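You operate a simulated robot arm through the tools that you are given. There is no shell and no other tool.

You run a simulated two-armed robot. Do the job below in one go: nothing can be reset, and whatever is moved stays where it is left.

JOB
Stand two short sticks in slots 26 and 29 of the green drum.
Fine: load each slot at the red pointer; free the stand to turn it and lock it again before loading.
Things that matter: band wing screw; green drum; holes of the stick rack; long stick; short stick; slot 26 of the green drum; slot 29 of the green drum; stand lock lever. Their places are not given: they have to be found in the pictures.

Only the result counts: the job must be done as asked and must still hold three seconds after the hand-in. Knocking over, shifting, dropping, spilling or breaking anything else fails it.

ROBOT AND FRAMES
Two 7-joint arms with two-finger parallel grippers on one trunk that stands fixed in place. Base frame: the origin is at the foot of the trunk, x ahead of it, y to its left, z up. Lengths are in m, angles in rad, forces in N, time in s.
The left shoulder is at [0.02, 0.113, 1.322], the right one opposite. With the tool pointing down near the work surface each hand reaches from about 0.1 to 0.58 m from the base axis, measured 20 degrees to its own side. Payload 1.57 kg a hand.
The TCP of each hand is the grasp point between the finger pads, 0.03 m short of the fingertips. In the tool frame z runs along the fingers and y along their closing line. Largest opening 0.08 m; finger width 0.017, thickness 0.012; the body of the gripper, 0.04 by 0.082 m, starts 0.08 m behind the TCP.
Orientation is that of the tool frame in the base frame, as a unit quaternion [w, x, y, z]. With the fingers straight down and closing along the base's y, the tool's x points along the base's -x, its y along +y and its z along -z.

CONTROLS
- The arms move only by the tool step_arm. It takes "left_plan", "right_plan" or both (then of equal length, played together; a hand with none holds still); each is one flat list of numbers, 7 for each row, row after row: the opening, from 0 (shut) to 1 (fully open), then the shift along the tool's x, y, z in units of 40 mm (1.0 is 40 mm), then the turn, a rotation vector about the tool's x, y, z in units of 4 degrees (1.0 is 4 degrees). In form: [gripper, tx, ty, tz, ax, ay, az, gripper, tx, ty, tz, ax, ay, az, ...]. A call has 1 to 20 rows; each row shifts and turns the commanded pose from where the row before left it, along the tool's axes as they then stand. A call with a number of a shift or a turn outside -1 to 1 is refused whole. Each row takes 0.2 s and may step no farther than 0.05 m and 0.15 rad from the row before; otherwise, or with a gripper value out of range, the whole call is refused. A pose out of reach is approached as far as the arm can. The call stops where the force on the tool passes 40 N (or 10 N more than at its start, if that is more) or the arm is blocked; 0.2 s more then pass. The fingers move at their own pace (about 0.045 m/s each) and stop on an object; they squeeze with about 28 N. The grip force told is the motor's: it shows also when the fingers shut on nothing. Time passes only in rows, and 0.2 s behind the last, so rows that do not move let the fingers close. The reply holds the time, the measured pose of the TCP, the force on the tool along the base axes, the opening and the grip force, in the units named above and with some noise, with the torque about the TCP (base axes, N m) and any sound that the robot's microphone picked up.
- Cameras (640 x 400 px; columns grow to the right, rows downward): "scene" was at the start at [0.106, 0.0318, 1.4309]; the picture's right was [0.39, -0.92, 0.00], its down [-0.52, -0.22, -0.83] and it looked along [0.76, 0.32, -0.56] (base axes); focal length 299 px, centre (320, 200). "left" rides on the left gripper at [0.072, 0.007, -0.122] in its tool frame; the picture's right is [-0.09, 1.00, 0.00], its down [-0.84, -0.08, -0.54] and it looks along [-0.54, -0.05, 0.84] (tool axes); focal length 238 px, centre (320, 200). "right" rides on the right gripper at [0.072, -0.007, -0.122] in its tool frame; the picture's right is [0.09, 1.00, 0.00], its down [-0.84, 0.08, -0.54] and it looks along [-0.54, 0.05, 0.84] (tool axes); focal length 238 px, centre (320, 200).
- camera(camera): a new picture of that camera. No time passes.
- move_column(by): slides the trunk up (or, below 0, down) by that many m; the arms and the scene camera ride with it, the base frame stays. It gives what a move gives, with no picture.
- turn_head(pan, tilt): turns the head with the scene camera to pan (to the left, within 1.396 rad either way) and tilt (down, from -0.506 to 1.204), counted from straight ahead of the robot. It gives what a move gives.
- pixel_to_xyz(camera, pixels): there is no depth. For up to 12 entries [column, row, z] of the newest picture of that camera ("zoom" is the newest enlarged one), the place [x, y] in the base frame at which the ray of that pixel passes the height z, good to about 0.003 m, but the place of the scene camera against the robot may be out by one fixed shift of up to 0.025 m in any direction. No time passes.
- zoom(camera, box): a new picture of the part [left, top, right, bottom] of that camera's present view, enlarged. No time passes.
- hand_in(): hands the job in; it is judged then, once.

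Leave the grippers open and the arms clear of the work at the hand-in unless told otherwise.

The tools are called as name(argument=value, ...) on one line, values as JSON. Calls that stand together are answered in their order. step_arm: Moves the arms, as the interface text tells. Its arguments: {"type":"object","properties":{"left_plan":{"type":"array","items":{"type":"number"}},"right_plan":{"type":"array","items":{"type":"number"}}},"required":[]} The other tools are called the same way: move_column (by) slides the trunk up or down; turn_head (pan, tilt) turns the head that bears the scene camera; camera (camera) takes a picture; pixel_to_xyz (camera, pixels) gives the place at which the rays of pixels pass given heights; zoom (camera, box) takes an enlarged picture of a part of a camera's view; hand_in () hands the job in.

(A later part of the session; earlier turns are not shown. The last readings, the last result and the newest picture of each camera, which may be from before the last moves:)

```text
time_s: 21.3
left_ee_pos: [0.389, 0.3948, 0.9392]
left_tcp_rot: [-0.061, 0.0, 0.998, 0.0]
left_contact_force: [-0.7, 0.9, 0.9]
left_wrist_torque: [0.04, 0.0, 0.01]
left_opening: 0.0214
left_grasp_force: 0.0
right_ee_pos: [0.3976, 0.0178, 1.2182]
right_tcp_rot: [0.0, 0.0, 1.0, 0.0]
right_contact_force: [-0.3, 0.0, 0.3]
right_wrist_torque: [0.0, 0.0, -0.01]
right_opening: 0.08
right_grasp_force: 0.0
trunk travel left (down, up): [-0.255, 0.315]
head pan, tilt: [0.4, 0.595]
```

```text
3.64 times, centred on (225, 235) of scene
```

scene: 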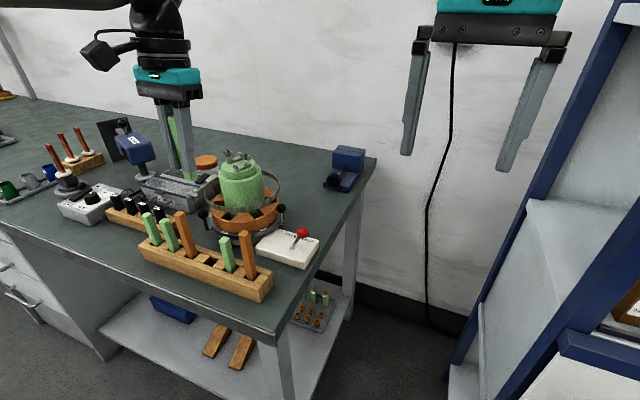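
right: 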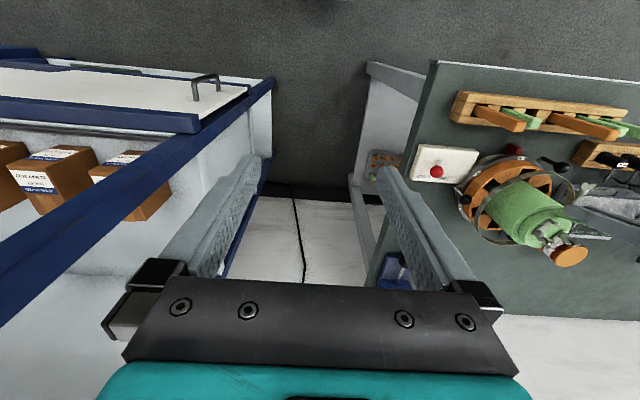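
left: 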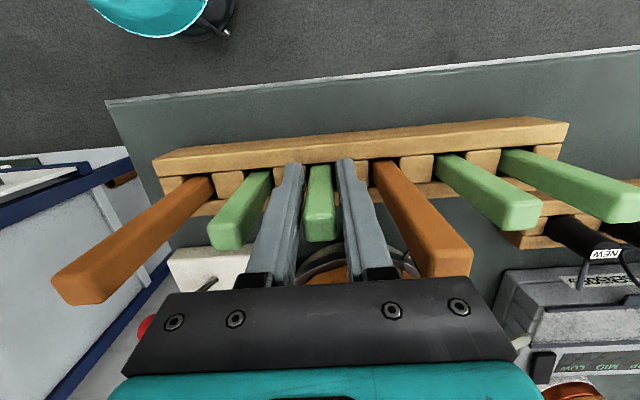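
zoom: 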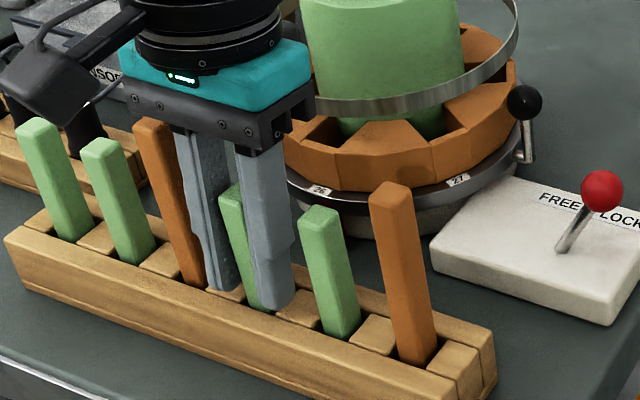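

The stick dropped back into its hole. I'll open to 0.4, rise 60 mm and tilt the hand back to the 12° lean.

step_arm(left_plan=[0.4, 0, 0, 0, 0, 0, 0, 0.4, 0.09, 0, -0.745, 0, 0, 0, 0.4, 0.09, 0, -0.745, 0, 0, 0, 0.4, 0, 0, 0, 0, -0.95, 0, 0.4, 0, 0, 0, 0, -0.95, 0, 0.4, 0, 0, 0, 0, -0.95, 0, 0.4, 0, 0, 0, 0, -0.95, 0, 0.4, 0, 0, 0, 0, -0.95, 0, 0.4, 0, 0, 0, 0, 0, 0])

camera(camera="left")

zoom(camera="left", box=[240, 80, 440, 205])

zoom(camera="scene", box=[150, 180, 290, 300])

```text
time_s: 23.3
left_ee_pos: [0.3886, 0.3936, 0.9986]
left_tcp_rot: [0.105, -0.001, 0.994, 0.0]
left_contact_force: [-0.8, 1.3, 0.5]
left_wrist_torque: [-0.02, 0.01, 0.0]
left_opening: 0.0318
left_grasp_force: 0.1
right_ee_pos: [0.3993, 0.0166, 1.2179]
right_tcp_rot: [0.0, -0.001, 1.0, 0.001]
right_contact_force: [0.0, -0.2, 0.4]
right_wrist_torque: [-0.06, 0.0, 0.0]
right_opening: 0.0799
right_grasp_force: 0.0
trunk travel left (down, up): [-0.255, 0.315]
head pan, tilt: [0.4, 0.595]
```

```text
taken
```

left: 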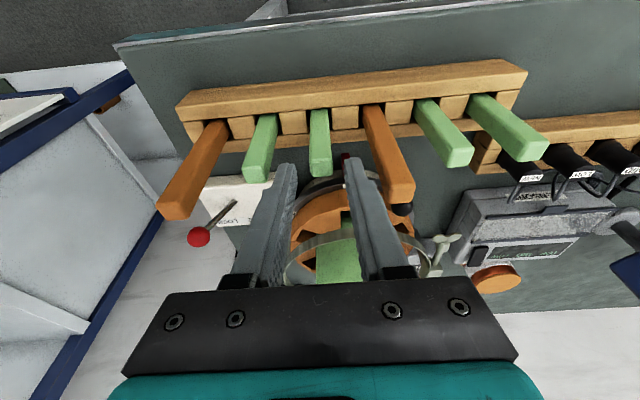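

```text
3.20 times, centred on (340, 142) of left
```

zoom: 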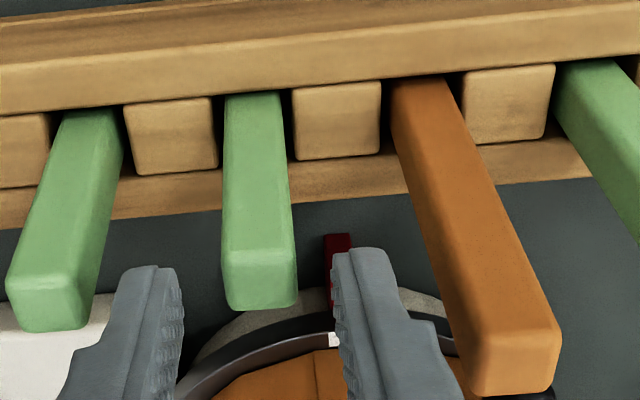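

```text
3.33 times, centred on (220, 240) of scene
```

zoom: 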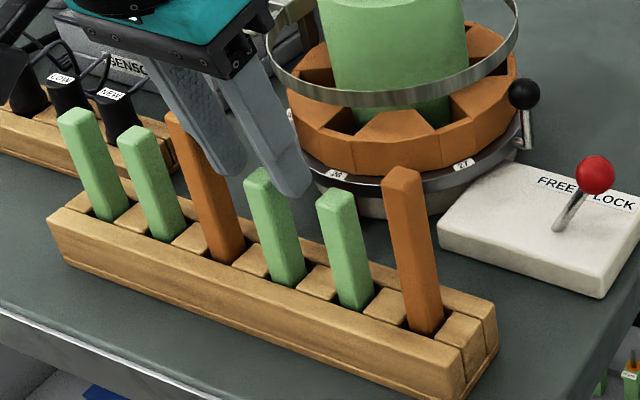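

The stick stands upright in the rack. Measuring its top (left (321,167)).

pixel_to_xyz(camera="left", pixels=[[320.9, 167.3, 0.965], [320.9, 167.3, 0.97], [320.9, 160, 0.97], [320.9, 174.5, 0.97], [257, 175, 0.97]])

```text
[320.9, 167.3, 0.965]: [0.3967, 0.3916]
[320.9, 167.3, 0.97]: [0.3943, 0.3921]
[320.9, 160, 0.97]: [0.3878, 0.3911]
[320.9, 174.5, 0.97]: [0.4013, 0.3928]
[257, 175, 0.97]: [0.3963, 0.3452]
```

Descending around it to TCP z≈0.958 and closing.

step_arm(left_plan=[0.4, 0.058, -0.02, 0.5, 0, 0, 0, 0.4, 0.058, -0.02, 0.5, 0, 0, 0, 0.4, 0, 0, 0, 0, 0, 0, 0.15, 0, 0, 0, 0, 0, 0, 0, 0, 0, 0, 0, 0, 0, 0, 0, 0, 0, 0, 0, 0, 0, 0, 0, 0, 0, 0, 0])

camera(camera="left")

```text
time_s: 24.9
left_ee_pos: [0.3919, 0.3908, 0.9572]
left_tcp_rot: [0.104, 0.001, 0.995, 0.0]
left_contact_force: [0.8, 2.4, 0.3]
left_wrist_torque: [0.15, 0.0, 0.0]
left_opening: 0.0151
left_grasp_force: 27.9
right_ee_pos: [0.3991, 0.0182, 1.218]
right_tcp_rot: [0.0, 0.0, 1.0, 0.0]
right_contact_force: [-0.9, 0.1, 0.1]
right_wrist_torque: [-0.01, -0.05, -0.01]
right_opening: 0.0801
right_grasp_force: 0.0
trunk travel left (down, up): [-0.255, 0.315]
head pan, tilt: [0.4, 0.595]
```

```text
taken
```

left: 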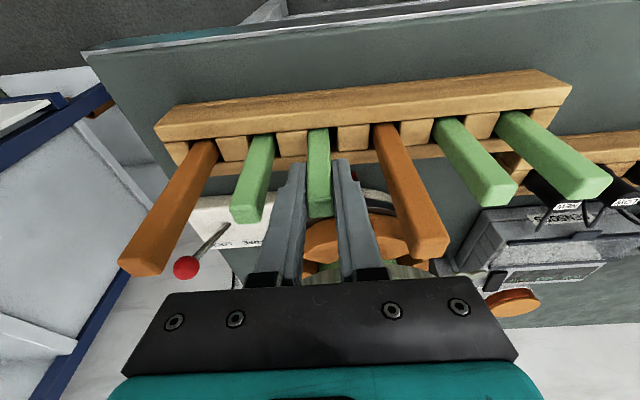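

Gripped again. Lifting 0.15 m, then moving above slot 26.

step_arm(left_plan=[0, -0.195, 0, -0.917, 0, 0, 0, 0, -0.195, 0, -0.917, 0, 0, 0, 0, -0.195, 0, -0.917, 0, 0, 0, 0, -0.195, 0, -0.917, 0, 0, 0, 0, -0.807, 0.233, 0.172, 0, 0, 0, 0, -0.807, 0.233, 0.172, 0, 0, 0, 0, -0.807, 0.233, 0.172, 0, 0, 0, 0, 0, 0, 0, 0, 0, 0])

camera(camera="left")

zoom(camera="scene", box=[170, 100, 310, 250])

```text
time_s: 26.7
left_ee_pos: [0.494, 0.4204, 1.1117]
left_tcp_rot: [0.106, 0.0, 0.994, -0.001]
left_contact_force: [0.5, -0.2, -0.6]
left_wrist_torque: [-0.01, 0.02, -0.03]
left_opening: 0.0152
left_grasp_force: 28.0
right_ee_pos: [0.3989, 0.0183, 1.2178]
right_tcp_rot: [0.0, -0.001, 1.0, -0.001]
right_contact_force: [0.1, -0.3, 0.1]
right_wrist_torque: [0.02, 0.0, -0.01]
right_opening: 0.08
right_grasp_force: 0.0
trunk travel left (down, up): [-0.255, 0.315]
head pan, tilt: [0.4, 0.595]
```

```text
taken
```

left: 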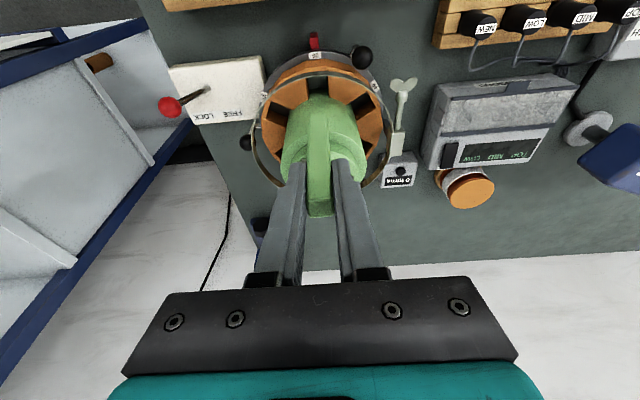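

```text
2.67 times, centred on (240, 175) of scene
```

zoom: 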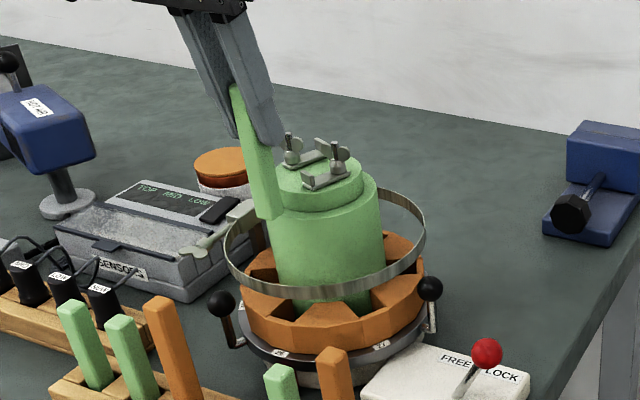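

Lowering 80 mm with a small correction, then checking alignment.

step_arm(left_plan=[0, 0.226, -0.0187, 0.974, 0, 0, 0, 0, 0.226, -0.0187, 0.974, 0, 0, 0, 0, 0, 0, 0, 0, 0, 0])

camera(camera="left")

zoom(camera="left", box=[280, 80, 360, 150])

zoom(camera="scene", box=[200, 190, 270, 250])

zoom(camera="right", box=[500, 150, 564, 190])

```text
time_s: 27.5
left_ee_pos: [0.4883, 0.4147, 1.0292]
left_tcp_rot: [0.105, -0.001, 0.995, 0.0]
left_contact_force: [0.2, 0.0, -0.5]
left_wrist_torque: [-0.01, 0.01, -0.02]
left_opening: 0.0152
left_grasp_force: 28.2
right_ee_pos: [0.3995, 0.0176, 1.2171]
right_tcp_rot: [0.0, 0.0, 1.0, 0.0]
right_contact_force: [-0.6, 0.2, 0.2]
right_wrist_torque: [0.0, -0.01, -0.03]
right_opening: 0.0797
right_grasp_force: 0.0
trunk travel left (down, up): [-0.255, 0.315]
head pan, tilt: [0.4, 0.595]
```

```text
taken
```

left: 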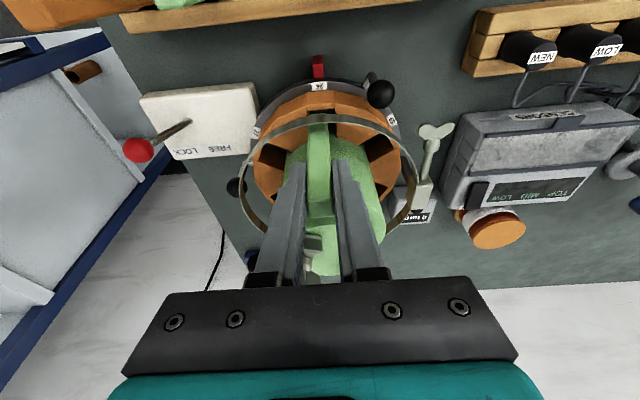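

```text
5.71 times, centred on (320, 115) of left
```

zoom: 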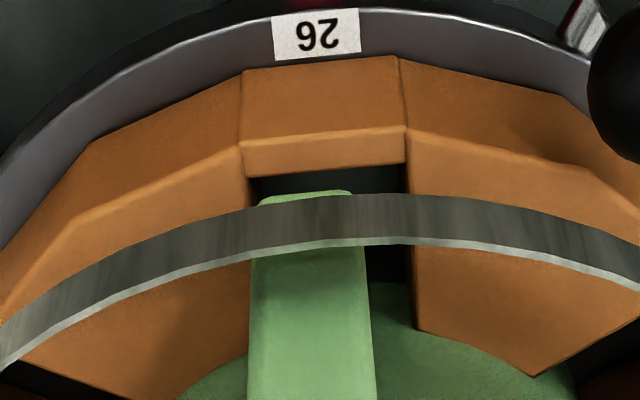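

```text
6.67 times, centred on (235, 220) of scene
```

zoom: 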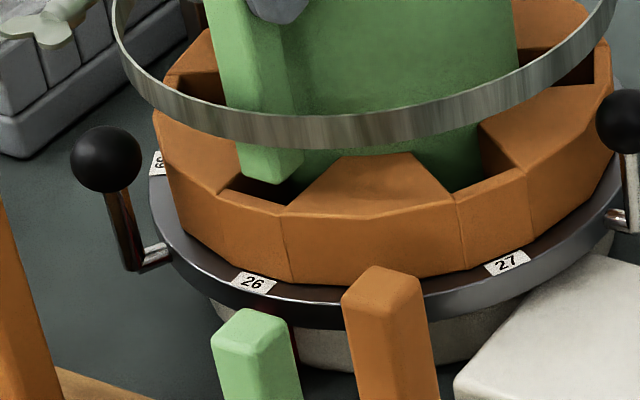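

```text
10.00 times, centred on (532, 170) of right
```

zoom: 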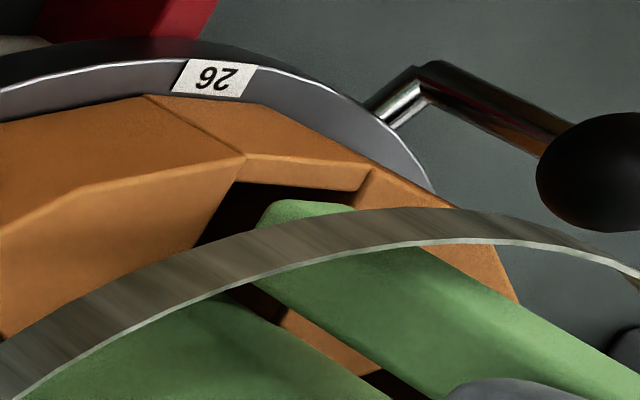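

Slot centre is ~3.3 mm toward +y from the stick. Correcting and lowering 25 mm.

step_arm(left_plan=[0, -0.05, 0.083, 0.01, 0, 0, 0, 0, 0.065, 0, 0.306, 0, 0, 0, 0, 0.065, 0, 0.306, 0, 0, 0, 0, 0, 0, 0, 0, 0, 0])

camera(camera="left")

zoom(camera="left", box=[270, 85, 370, 165])

zoom(camera="right", box=[500, 150, 564, 190])

```text
time_s: 28.5
left_ee_pos: [0.4921, 0.4201, 1.0047]
left_tcp_rot: [0.105, 0.0, 0.994, 0.0]
left_contact_force: [0.0, 0.0, 0.0]
left_wrist_torque: [0.01, -0.01, 0.04]
left_opening: 0.0154
left_grasp_force: 28.1
right_ee_pos: [0.3981, 0.0172, 1.218]
right_tcp_rot: [0.0, 0.0, 1.0, 0.001]
right_contact_force: [-1.1, 0.4, -0.8]
right_wrist_torque: [0.0, -0.04, 0.03]
right_opening: 0.0801
right_grasp_force: 0.0
trunk travel left (down, up): [-0.255, 0.315]
head pan, tilt: [0.4, 0.595]
```

```text
taken
```

left: 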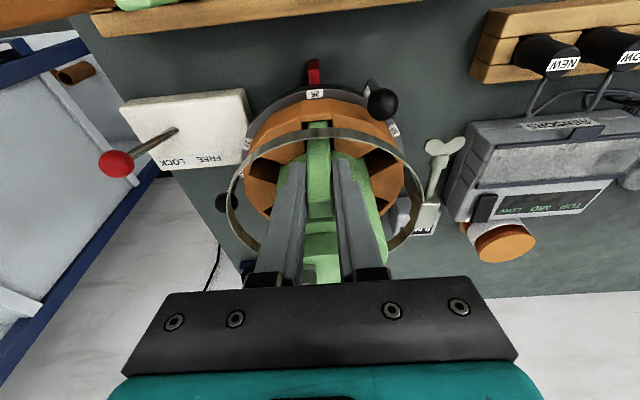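

```text
5.00 times, centred on (320, 125) of left
```

zoom: 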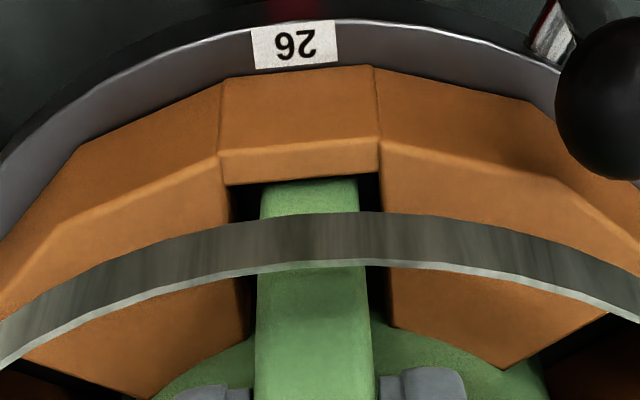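

```text
10.00 times, centred on (532, 170) of right
```

zoom: 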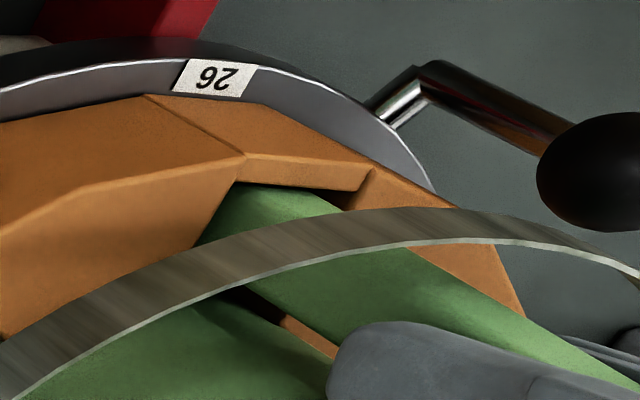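

The stick is well inside the slot, free of force. Lowering another 30 mm slowly.

step_arm(left_plan=[0, 0.04, 0, 0.245, 0, 0, 0, 0, 0.04, 0, 0.245, 0, 0, 0, 0, 0.04, 0, 0.245, 0, 0, 0, 0, 0, 0, 0, 0, 0, 0])

camera(camera="left")

zoom(camera="scene", box=[190, 150, 290, 250])

zoom(camera="right", box=[480, 140, 608, 220])

```text
time_s: 29.5
left_ee_pos: [0.4949, 0.4212, 0.9762]
left_tcp_rot: [0.109, 0.001, 0.994, -0.001]
left_contact_force: [3.1, 0.6, 21.5]
left_wrist_torque: [0.04, -0.21, 0.02]
left_opening: 0.0152
left_grasp_force: 28.0
right_ee_pos: [0.3976, 0.017, 1.2185]
right_tcp_rot: [0.001, 0.0, 1.0, 0.0]
right_contact_force: [-0.1, -1.2, 0.0]
right_wrist_torque: [0.01, -0.02, -0.02]
right_opening: 0.0802
right_grasp_force: 0.0
trunk travel left (down, up): [-0.255, 0.315]
head pan, tilt: [0.4, 0.595]
```

```text
taken
```

left: 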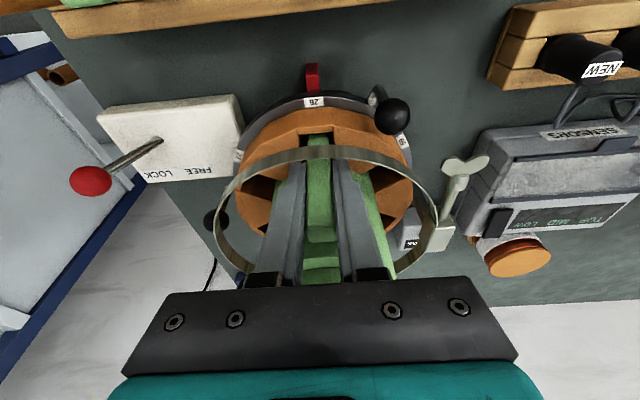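

```text
4.00 times, centred on (240, 200) of scene
```

zoom: 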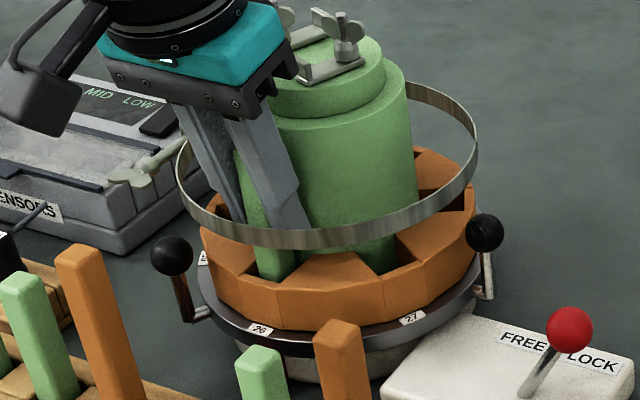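

```text
5.00 times, centred on (544, 180) of right
```

zoom: 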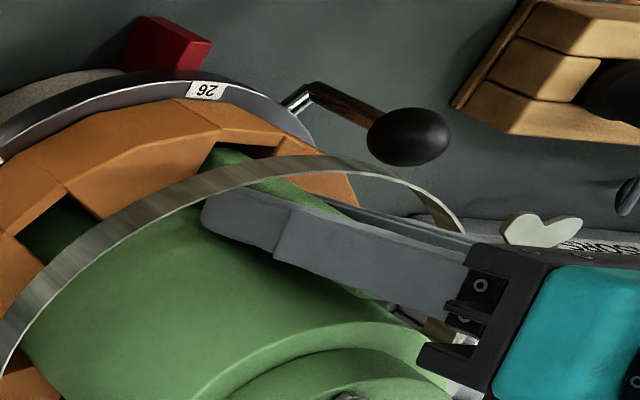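

Floor contact: 21 N up, tips still above the ring. Opening a little to release, then checking.

step_arm(left_plan=[0, -0.01, 0, -0.06, 0, 0, 0, 0.32, 0, 0, 0, 0, 0, 0, 0.32, 0, 0, 0, 0, 0, 0, 0.32, 0, 0, 0, 0, 0, 0])

zoom(camera="left", box=[240, 110, 400, 290])

zoom(camera="scene", box=[190, 150, 290, 250])

```text
time_s: 30.5
left_ee_pos: [0.4935, 0.4218, 0.9761]
left_tcp_rot: [0.104, 0.0, 0.995, 0.0]
left_contact_force: [-0.2, 0.0, -0.2]
left_wrist_torque: [0.03, -0.01, -0.02]
left_opening: 0.0257
left_grasp_force: 0.0
right_ee_pos: [0.3985, 0.0174, 1.2164]
right_tcp_rot: [0.0, 0.0, 1.0, 0.0]
right_contact_force: [0.5, -0.1, -0.8]
right_wrist_torque: [-0.04, 0.0, 0.0]
right_opening: 0.0799
right_grasp_force: 0.1
trunk travel left (down, up): [-0.255, 0.315]
head pan, tilt: [0.4, 0.595]
```

```text
2.22 times, centred on (320, 200) of left
```

zoom: 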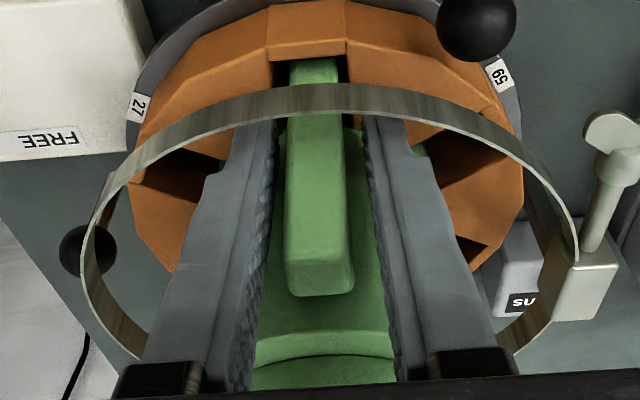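

```text
4.00 times, centred on (240, 200) of scene
```

zoom: 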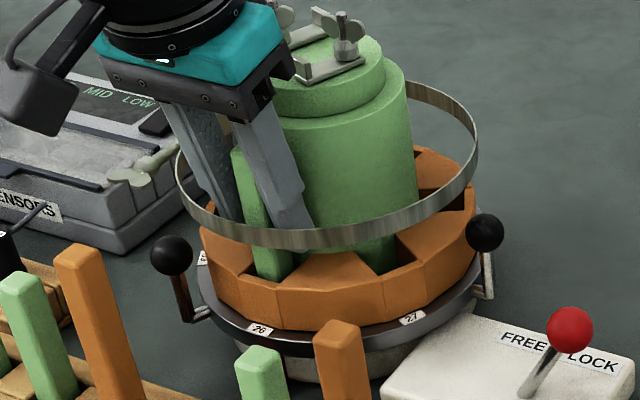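

The first stick stands free in slot 26. Raising the hand straight up 0.15 m and looking.

step_arm(left_plan=[0.32, -0.195, 0, -0.917, 0, 0, 0, 0.32, -0.195, 0, -0.917, 0, 0, 0, 0.32, -0.195, 0, -0.917, 0, 0, 0, 0.32, -0.195, 0, -0.917, 0, 0, 0, 0.32, 0.9, -0.2, 0, 0, 0, 0, 0.32, 0.9, -0.2, 0, 0, 0, 0, 0.32, 0, 0, 0, 0, 0, 0])

camera(camera="left")

camera(camera="scene")

zoom(camera="left", box=[240, 70, 420, 220])

zoom(camera="scene", box=[190, 140, 330, 270])

```text
time_s: 32.1
left_ee_pos: [0.4276, 0.4035, 1.1143]
left_tcp_rot: [0.105, 0.0, 0.994, -0.001]
left_contact_force: [0.6, -0.4, -0.5]
left_wrist_torque: [0.0, -0.01, 0.0]
left_opening: 0.0258
left_grasp_force: 0.0
right_ee_pos: [0.3983, 0.0172, 1.2182]
right_tcp_rot: [0.0, 0.001, 1.0, 0.0]
right_contact_force: [1.3, 0.2, 0.9]
right_wrist_torque: [-0.01, 0.02, 0.0]
right_opening: 0.0803
right_grasp_force: 0.1
trunk travel left (down, up): [-0.255, 0.315]
head pan, tilt: [0.4, 0.595]
```

```text
taken
```

left: 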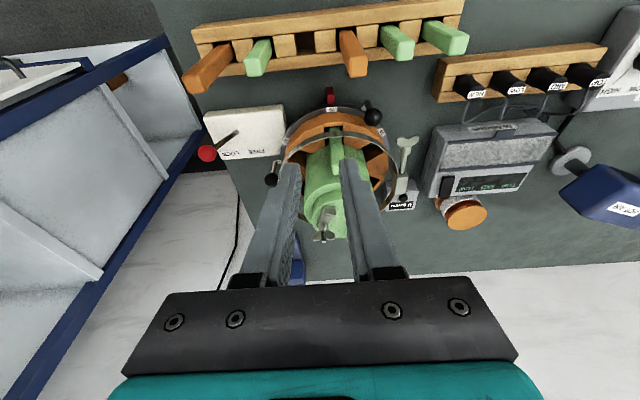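

```text
taken
```

scene: 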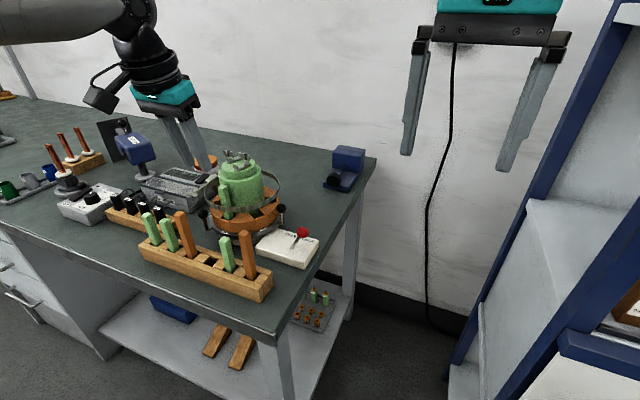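

```text
2.67 times, centred on (330, 145) of left
```

zoom: 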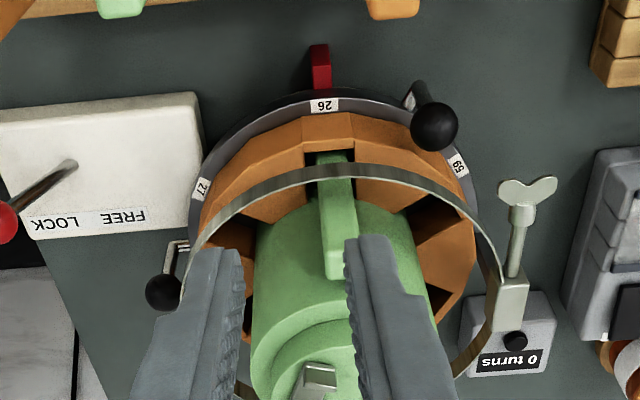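

```text
3.08 times, centred on (260, 205) of scene
```

zoom: 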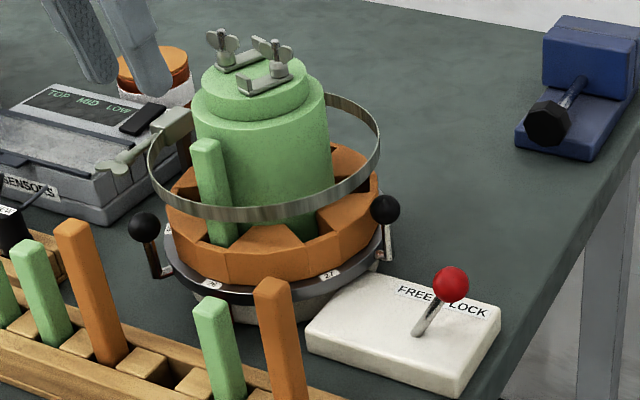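

Slot 26 is loaded. Next, the lock lever. I'll locate its pivot (left (236,132)) and knob (left (207,153)).

pixel_to_xyz(camera="left", pixels=[[236.4, 131.9, 0.88], [236.4, 131.9, 0.89], [207, 153.5, 0.93], [207, 153.5, 0.94], [207, 153.5, 0.95], [208, 112, 0.88], [284, 104, 0.88]])

zoom(camera="left", box=[180, 90, 300, 180])

zoom(camera="right", box=[400, 130, 500, 200])

```text
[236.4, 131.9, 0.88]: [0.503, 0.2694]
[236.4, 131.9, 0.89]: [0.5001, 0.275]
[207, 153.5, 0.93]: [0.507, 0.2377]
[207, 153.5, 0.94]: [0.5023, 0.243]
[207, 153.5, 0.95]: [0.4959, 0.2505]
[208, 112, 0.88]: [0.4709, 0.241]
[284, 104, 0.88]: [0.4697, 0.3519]
```

```text
4.44 times, centred on (240, 135) of left
```

zoom: 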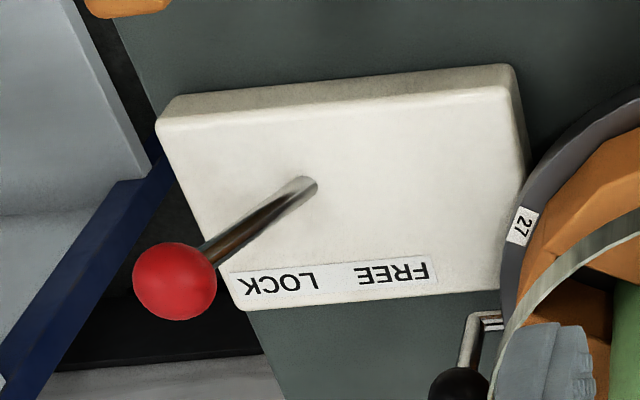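

```text
5.71 times, centred on (450, 165) of right
```

zoom: 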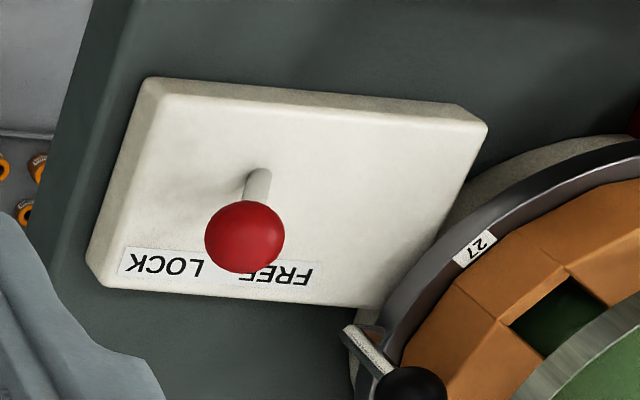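

The pivot is near (0.50, 0.272) and the knob at (0.502, 0.242, 0.94), leaning to LOCK. I'll bring the left hand above the knob with fingers open about 48 mm to straddle it.

step_arm(left_plan=[0.6, 0, -0.81, 0, 0, 0, 0, 0.6, 0, -0.81, 0, 0, 0, 0, 0.6, 0, -0.81, 0, 0, 0, 0, 0.6, 0, -0.81, 0, 0, 0, 0, 0.6, 0, -0.81, 0, 0, 0, 0, 0.6, -0.4275, 0, 0.892, 0, 0, 0, 0.6, -0.4275, 0, 0.892, 0, 0, 0, 0.6, -0.4275, 0, 0.7, 0, 0, 0, 0.6, 0, 0, 0, 0, 0, 0])

camera(camera="left")

zoom(camera="scene", box=[220, 160, 360, 280])

```text
time_s: 34.1
left_ee_pos: [0.4944, 0.2432, 1.0267]
left_tcp_rot: [0.104, 0.0, 0.995, -0.001]
left_contact_force: [-0.5, 0.0, 0.2]
left_wrist_torque: [0.02, -0.05, 0.01]
left_opening: 0.0482
left_grasp_force: 0.1
right_ee_pos: [0.3986, 0.0182, 1.2179]
right_tcp_rot: [0.0, 0.001, 1.0, 0.0]
right_contact_force: [0.6, -1.0, 0.4]
right_wrist_torque: [0.0, 0.03, 0.0]
right_opening: 0.0799
right_grasp_force: 0.1
trunk travel left (down, up): [-0.255, 0.315]
head pan, tilt: [0.4, 0.595]
```

```text
taken
```

left: 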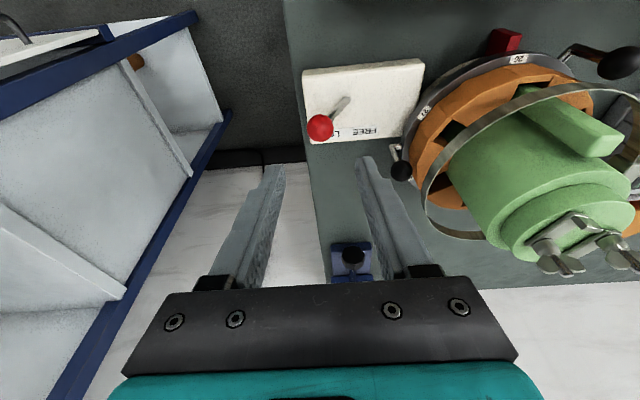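

```text
3.33 times, centred on (290, 220) of scene
```

zoom: 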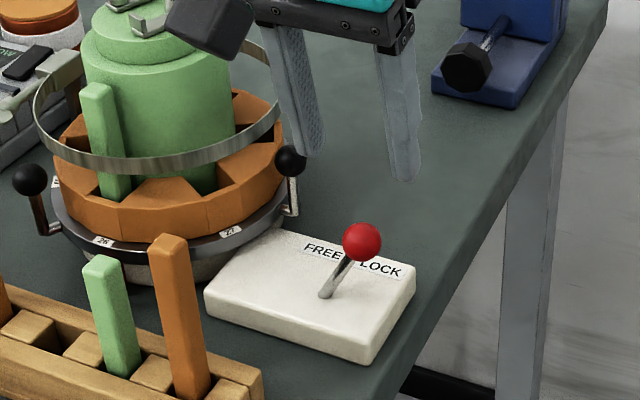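

Locating knob (320,127), and the black handle ball (401,170) in the left view.

pixel_to_xyz(camera="left", pixels=[[320, 127, 0.93], [320, 127, 0.94], [345, 99, 0.885], [401, 170, 0.92], [401, 170, 0.93], [401, 170, 0.94], [396, 148, 0.89], [619, 62, 0.93]])

zoom(camera="left", box=[290, 40, 450, 220])

pixel_to_xyz(camera="scene", pixels=[[281.3, 208, 0.92], [281.3, 208, 0.94], [303, 232.3, 0.94]])

```text
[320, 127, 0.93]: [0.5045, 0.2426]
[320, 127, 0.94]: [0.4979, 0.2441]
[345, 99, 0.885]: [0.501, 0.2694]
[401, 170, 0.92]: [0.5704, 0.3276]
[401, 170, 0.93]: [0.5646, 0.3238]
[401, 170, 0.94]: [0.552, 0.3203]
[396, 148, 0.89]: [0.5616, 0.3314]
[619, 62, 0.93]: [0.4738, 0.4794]
```

```text
2.22 times, centred on (370, 130) of left
```

zoom: 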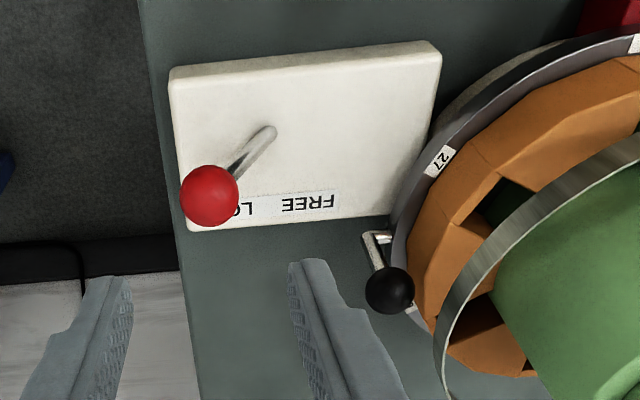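

```text
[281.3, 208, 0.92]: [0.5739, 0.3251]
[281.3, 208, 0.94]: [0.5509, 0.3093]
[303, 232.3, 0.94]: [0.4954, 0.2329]
```

Handle ball is well clear. Lowering over the knob with a 36 mm opening to TCP z≈0.943.

step_arm(left_plan=[0.45, 0, 0.01, 0, 0, 0, 0, 0.45, 0, 0, 0, 0, 0, 0, 0.45, 0.1175, 0, 0.69, 0, 0, 0, 0.45, 0.1175, 0, 0.69, 0, 0, 0, 0.45, 0.1175, 0, 0.69, 0, 0, 0, 0.45, 0, 0, 0, 0, 0, 0])

camera(camera="left")

zoom(camera="scene", box=[250, 180, 350, 280])

```text
time_s: 35.5
left_ee_pos: [0.4982, 0.2446, 0.9412]
left_tcp_rot: [0.104, 0.0, 0.995, 0.001]
left_contact_force: [0.9, 3.0, 3.1]
left_wrist_torque: [0.11, 0.0, 0.02]
left_opening: 0.0386
left_grasp_force: 1.5
right_ee_pos: [0.3979, 0.0185, 1.217]
right_tcp_rot: [0.0, 0.0, 1.0, 0.0]
right_contact_force: [1.0, 1.6, 0.2]
right_wrist_torque: [0.02, -0.01, -0.01]
right_opening: 0.08
right_grasp_force: 0.2
trunk travel left (down, up): [-0.255, 0.315]
head pan, tilt: [0.4, 0.595]
```

```text
taken
```

left: 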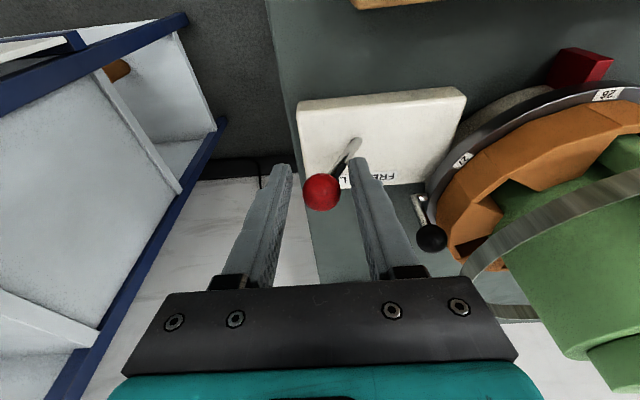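

```text
4.00 times, centred on (300, 230) of scene
```

zoom: 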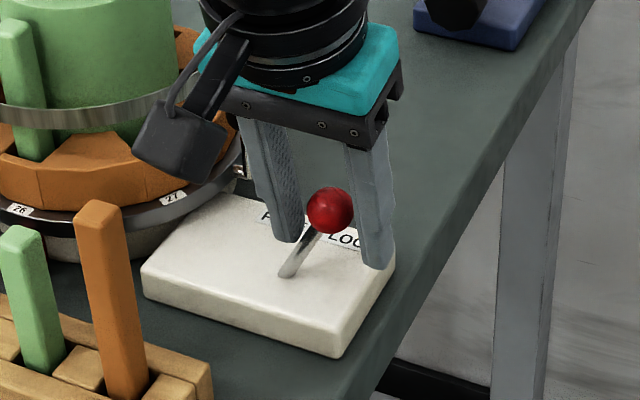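

The knob is between the fingers. Pushing it toward +y (FREE) by 60 mm.

step_arm(left_plan=[0.45, 0, 0.3, 0, 0, 0, 0, 0.45, 0, 0.3, 0, 0, 0, 0, 0.45, 0, 0.3, 0, 0, 0, 0, 0.45, 0, 0.3, 0, 0, 0, 0, 0.45, 0, 0.3, 0, 0, 0, 0])

camera(camera="left")

zoom(camera="scene", box=[230, 180, 330, 280])

```text
time_s: 36.7
left_ee_pos: [0.4985, 0.3037, 0.942]
left_tcp_rot: [0.104, 0.001, 0.995, 0.0]
left_contact_force: [1.4, 0.2, 0.8]
left_wrist_torque: [-0.01, -0.02, 0.03]
left_opening: 0.0361
left_grasp_force: 0.1
right_ee_pos: [0.3988, 0.0168, 1.2176]
right_tcp_rot: [0.0, 0.0, 1.0, -0.001]
right_contact_force: [-1.4, 1.0, 0.7]
right_wrist_torque: [-0.01, 0.0, 0.0]
right_opening: 0.0799
right_grasp_force: 0.1
trunk travel left (down, up): [-0.255, 0.315]
head pan, tilt: [0.4, 0.595]
```

```text
taken
```

left: 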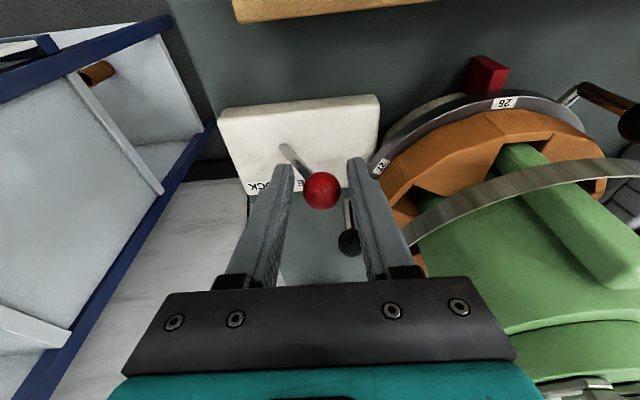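

```text
4.00 times, centred on (280, 230) of scene
```

zoom: 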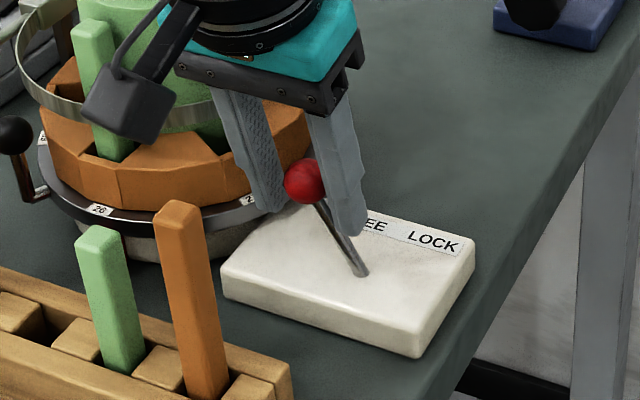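

The lever snapped to FREE (knob at (322,190), no force). Raising the hand 0.1 m, closing the fingers, and leaning the hand 16° more for reach to the handle ball at ≈(0.562,0.325,0.93).

step_arm(left_plan=[0.45, -0.208, 0, -0.978, 0, 0, 0, 0.45, -0.208, 0, -0.978, 0, 0, 0, 0.2, -0.104, 0, -0.49, 0, 0, 0, 0, 0, 0, 0, 0, -1, 0, 0, 0, 0, 0, 0, -1, 0, 0, 0, 0, 0, 0, -1, 0, 0, 0, 0, 0, 0, -1, 0, 0, 0, 0, 0, 0, 0, 0])

camera(camera="left")

camera(camera="scene")

zoom(camera="scene", box=[190, 140, 330, 270])

zoom(camera="right", box=[400, 120, 560, 240])

```text
time_s: 38.5
left_ee_pos: [0.4976, 0.305, 1.041]
left_tcp_rot: [0.243, 0.0, 0.97, -0.001]
left_contact_force: [-0.3, 0.3, -0.2]
left_wrist_torque: [0.02, 0.03, -0.03]
left_opening: 0.0001
left_grasp_force: 21.4
right_ee_pos: [0.3982, 0.0169, 1.2178]
right_tcp_rot: [0.0, 0.0, 1.0, 0.0]
right_contact_force: [0.0, 0.0, 0.8]
right_wrist_torque: [0.0, -0.02, 0.0]
right_opening: 0.0797
right_grasp_force: 0.0
trunk travel left (down, up): [-0.255, 0.315]
head pan, tilt: [0.4, 0.595]
```

```text
taken
```

left: 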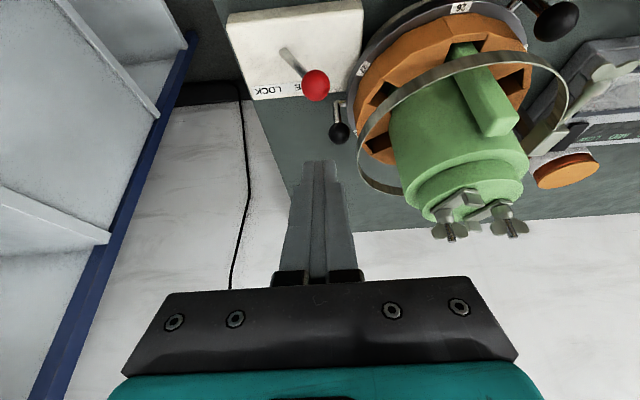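

```text
taken
```

scene: 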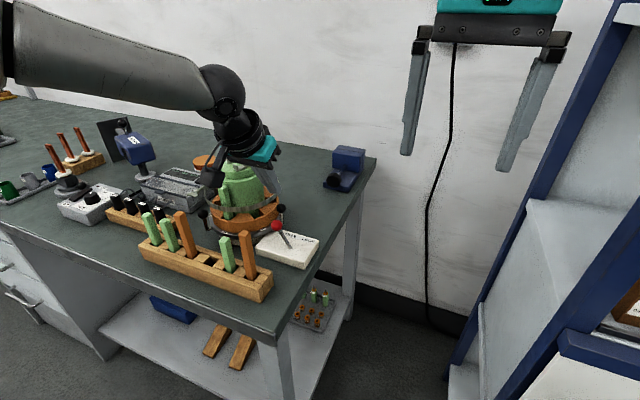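

```text
3.08 times, centred on (260, 205) of scene
```

zoom: 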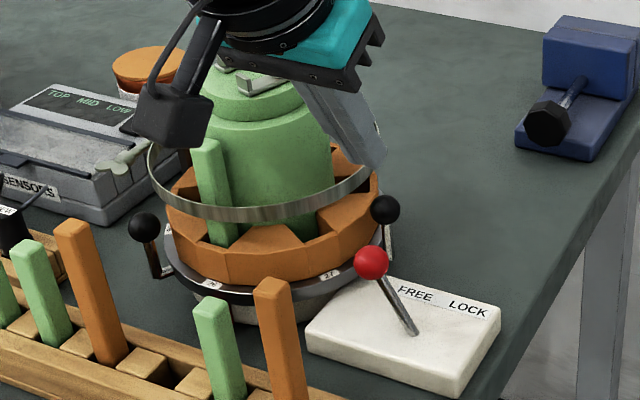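

```text
3.33 times, centred on (480, 180) of right
```

zoom: 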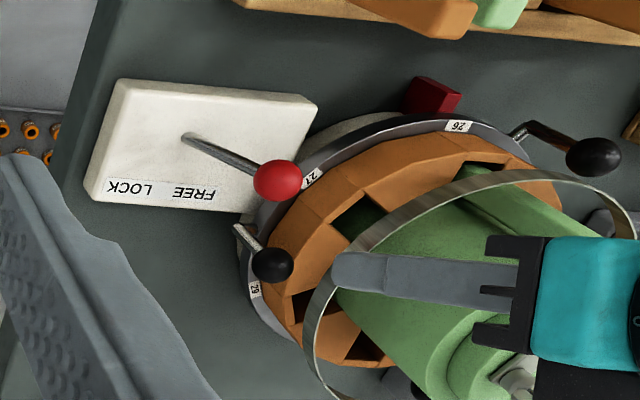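

Lever is at FREE. I'll measure labels and handle balls from the right camera for the geometry of the turntable.

camera(camera="right")

pixel_to_xyz(camera="right", pixels=[[460.5, 207, 0.885], [477.3, 173.4, 0.885], [521.4, 158.1, 0.885], [465.6, 199.2, 0.92], [465.6, 199.2, 0.94], [562, 166.8, 0.92], [562, 166.8, 0.94]])

pixel_to_xyz(camera="left", pixels=[[339, 133, 0.92], [339, 133, 0.94], [556, 20, 0.92], [556, 20, 0.94], [362, 69, 0.885], [461, 7, 0.885]])

```text
taken
```

right: 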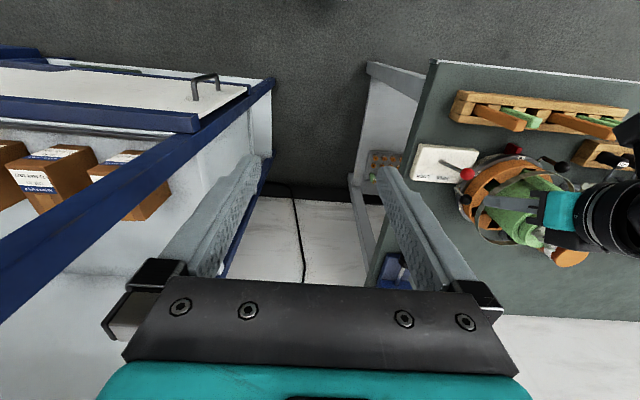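

```text
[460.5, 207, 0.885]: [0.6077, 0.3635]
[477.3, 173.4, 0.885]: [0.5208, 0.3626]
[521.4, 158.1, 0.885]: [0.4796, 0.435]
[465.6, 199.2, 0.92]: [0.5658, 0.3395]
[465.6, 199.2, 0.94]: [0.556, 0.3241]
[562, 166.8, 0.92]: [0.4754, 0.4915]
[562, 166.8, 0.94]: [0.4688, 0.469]
```

```text
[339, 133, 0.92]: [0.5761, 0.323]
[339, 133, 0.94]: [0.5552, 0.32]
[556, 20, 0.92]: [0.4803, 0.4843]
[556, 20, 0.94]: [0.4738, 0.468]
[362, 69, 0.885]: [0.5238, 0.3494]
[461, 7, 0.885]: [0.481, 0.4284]
```

Geometry: turntable centre ≈(0.5565,0.419), six slots at 60°, handle balls at radius ≈0.098 and z≈0.94 at azimuths 270°, 150°, 30°. Slot 29 needs a 120° turn clockwise (seen from above), bringing the ball at 270° to 150°. Moving the closed fingers behind (+x of) that ball.

step_arm(left_plan=[0, -0.65, 0.092, 0.452, 0, 0, 0, 0, -0.65, 0.092, 0.452, 0, 0, 0, 0, -0.65, 0.092, 0.452, 0, 0, 0, 0, 0, 0, 0, 0, 0, 0])

camera(camera="left")

zoom(camera="scene", box=[190, 120, 350, 260])

zoom(camera="right", box=[400, 120, 560, 240])

```text
time_s: 39.5
left_ee_pos: [0.5903, 0.3135, 1.0326]
left_tcp_rot: [0.242, 0.0, 0.97, -0.001]
left_contact_force: [0.5, -0.4, -0.1]
left_wrist_torque: [0.02, -0.04, -0.03]
left_opening: 0.0001
left_grasp_force: 21.3
right_ee_pos: [0.3978, 0.0165, 1.2182]
right_tcp_rot: [-0.001, 0.0, 1.0, 0.0]
right_contact_force: [-0.3, 0.0, 0.1]
right_wrist_torque: [0.03, 0.02, 0.0]
right_opening: 0.0802
right_grasp_force: 0.1
trunk travel left (down, up): [-0.255, 0.315]
head pan, tilt: [0.4, 0.595]
```

```text
taken
```

left: 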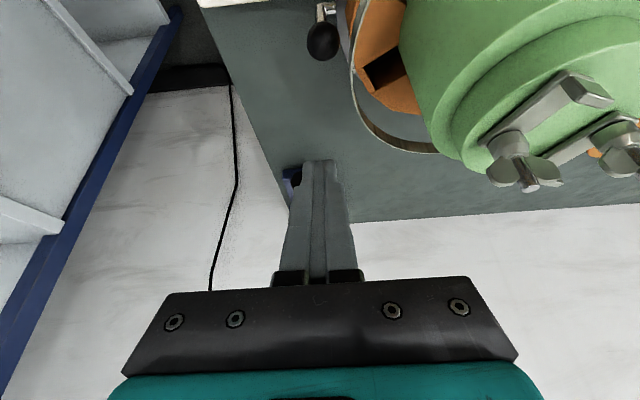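

```text
2.86 times, centred on (270, 190) of scene
```

zoom: 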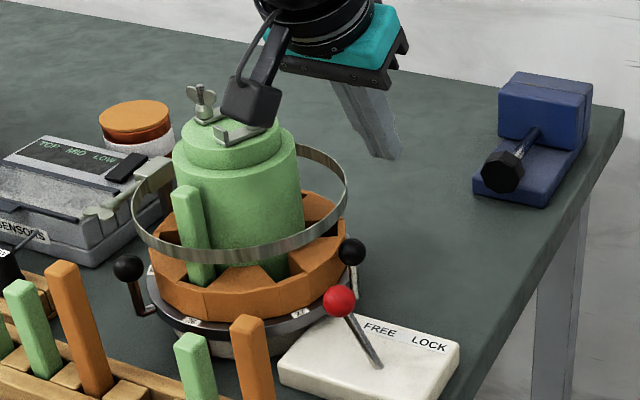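

```text
3.33 times, centred on (480, 180) of right
```

zoom: 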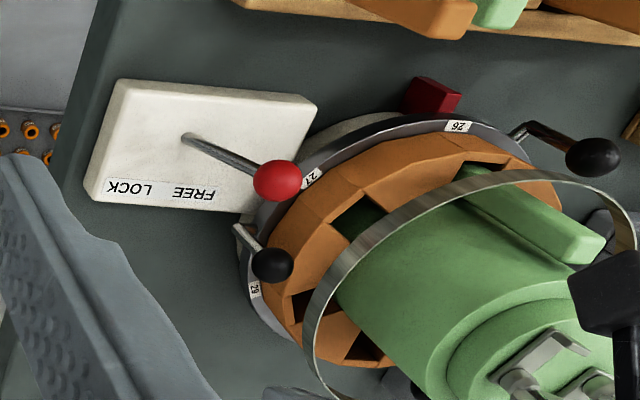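

Reach is fine. Descending behind the ball to TCP z≈0.952.

step_arm(left_plan=[0, 0.515, 0.0375, 0.859, 0, 0, 0, 0, 0.515, 0.0375, 0.859, 0, 0, 0, 0, 0, 0, 0, 0, 0, 0])

camera(camera="left")

zoom(camera="scene", box=[230, 160, 330, 250])

zoom(camera="right", box=[420, 150, 520, 230])

```text
time_s: 40.3
left_ee_pos: [0.5868, 0.3187, 0.9517]
left_tcp_rot: [0.242, -0.001, 0.97, 0.001]
left_contact_force: [-0.4, -0.3, 0.7]
left_wrist_torque: [0.0, -0.01, -0.01]
left_opening: 0.0004
left_grasp_force: 21.3
right_ee_pos: [0.398, 0.0174, 1.2194]
right_tcp_rot: [0.0, -0.001, 1.0, 0.0]
right_contact_force: [-0.1, 0.2, 1.2]
right_wrist_torque: [0.01, -0.01, 0.0]
right_opening: 0.0802
right_grasp_force: 0.0
trunk travel left (down, up): [-0.255, 0.315]
head pan, tilt: [0.4, 0.595]
```

```text
taken
```

left: 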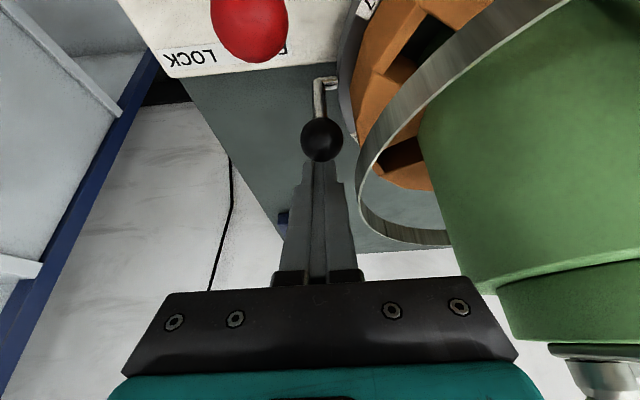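

```text
4.44 times, centred on (280, 205) of scene
```

zoom: 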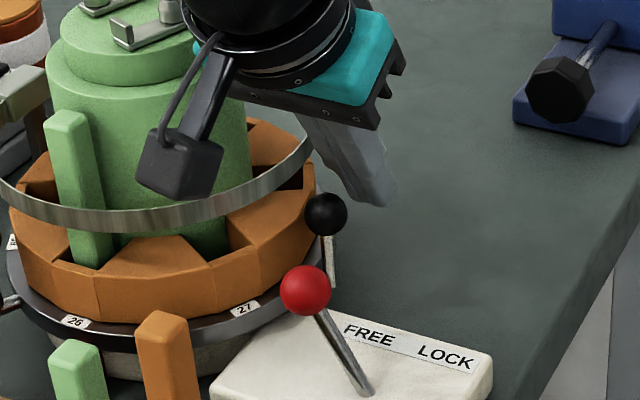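

```text
5.00 times, centred on (470, 190) of right
```

zoom: 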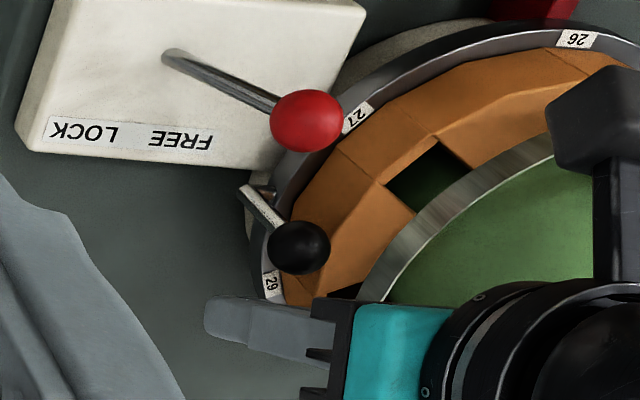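

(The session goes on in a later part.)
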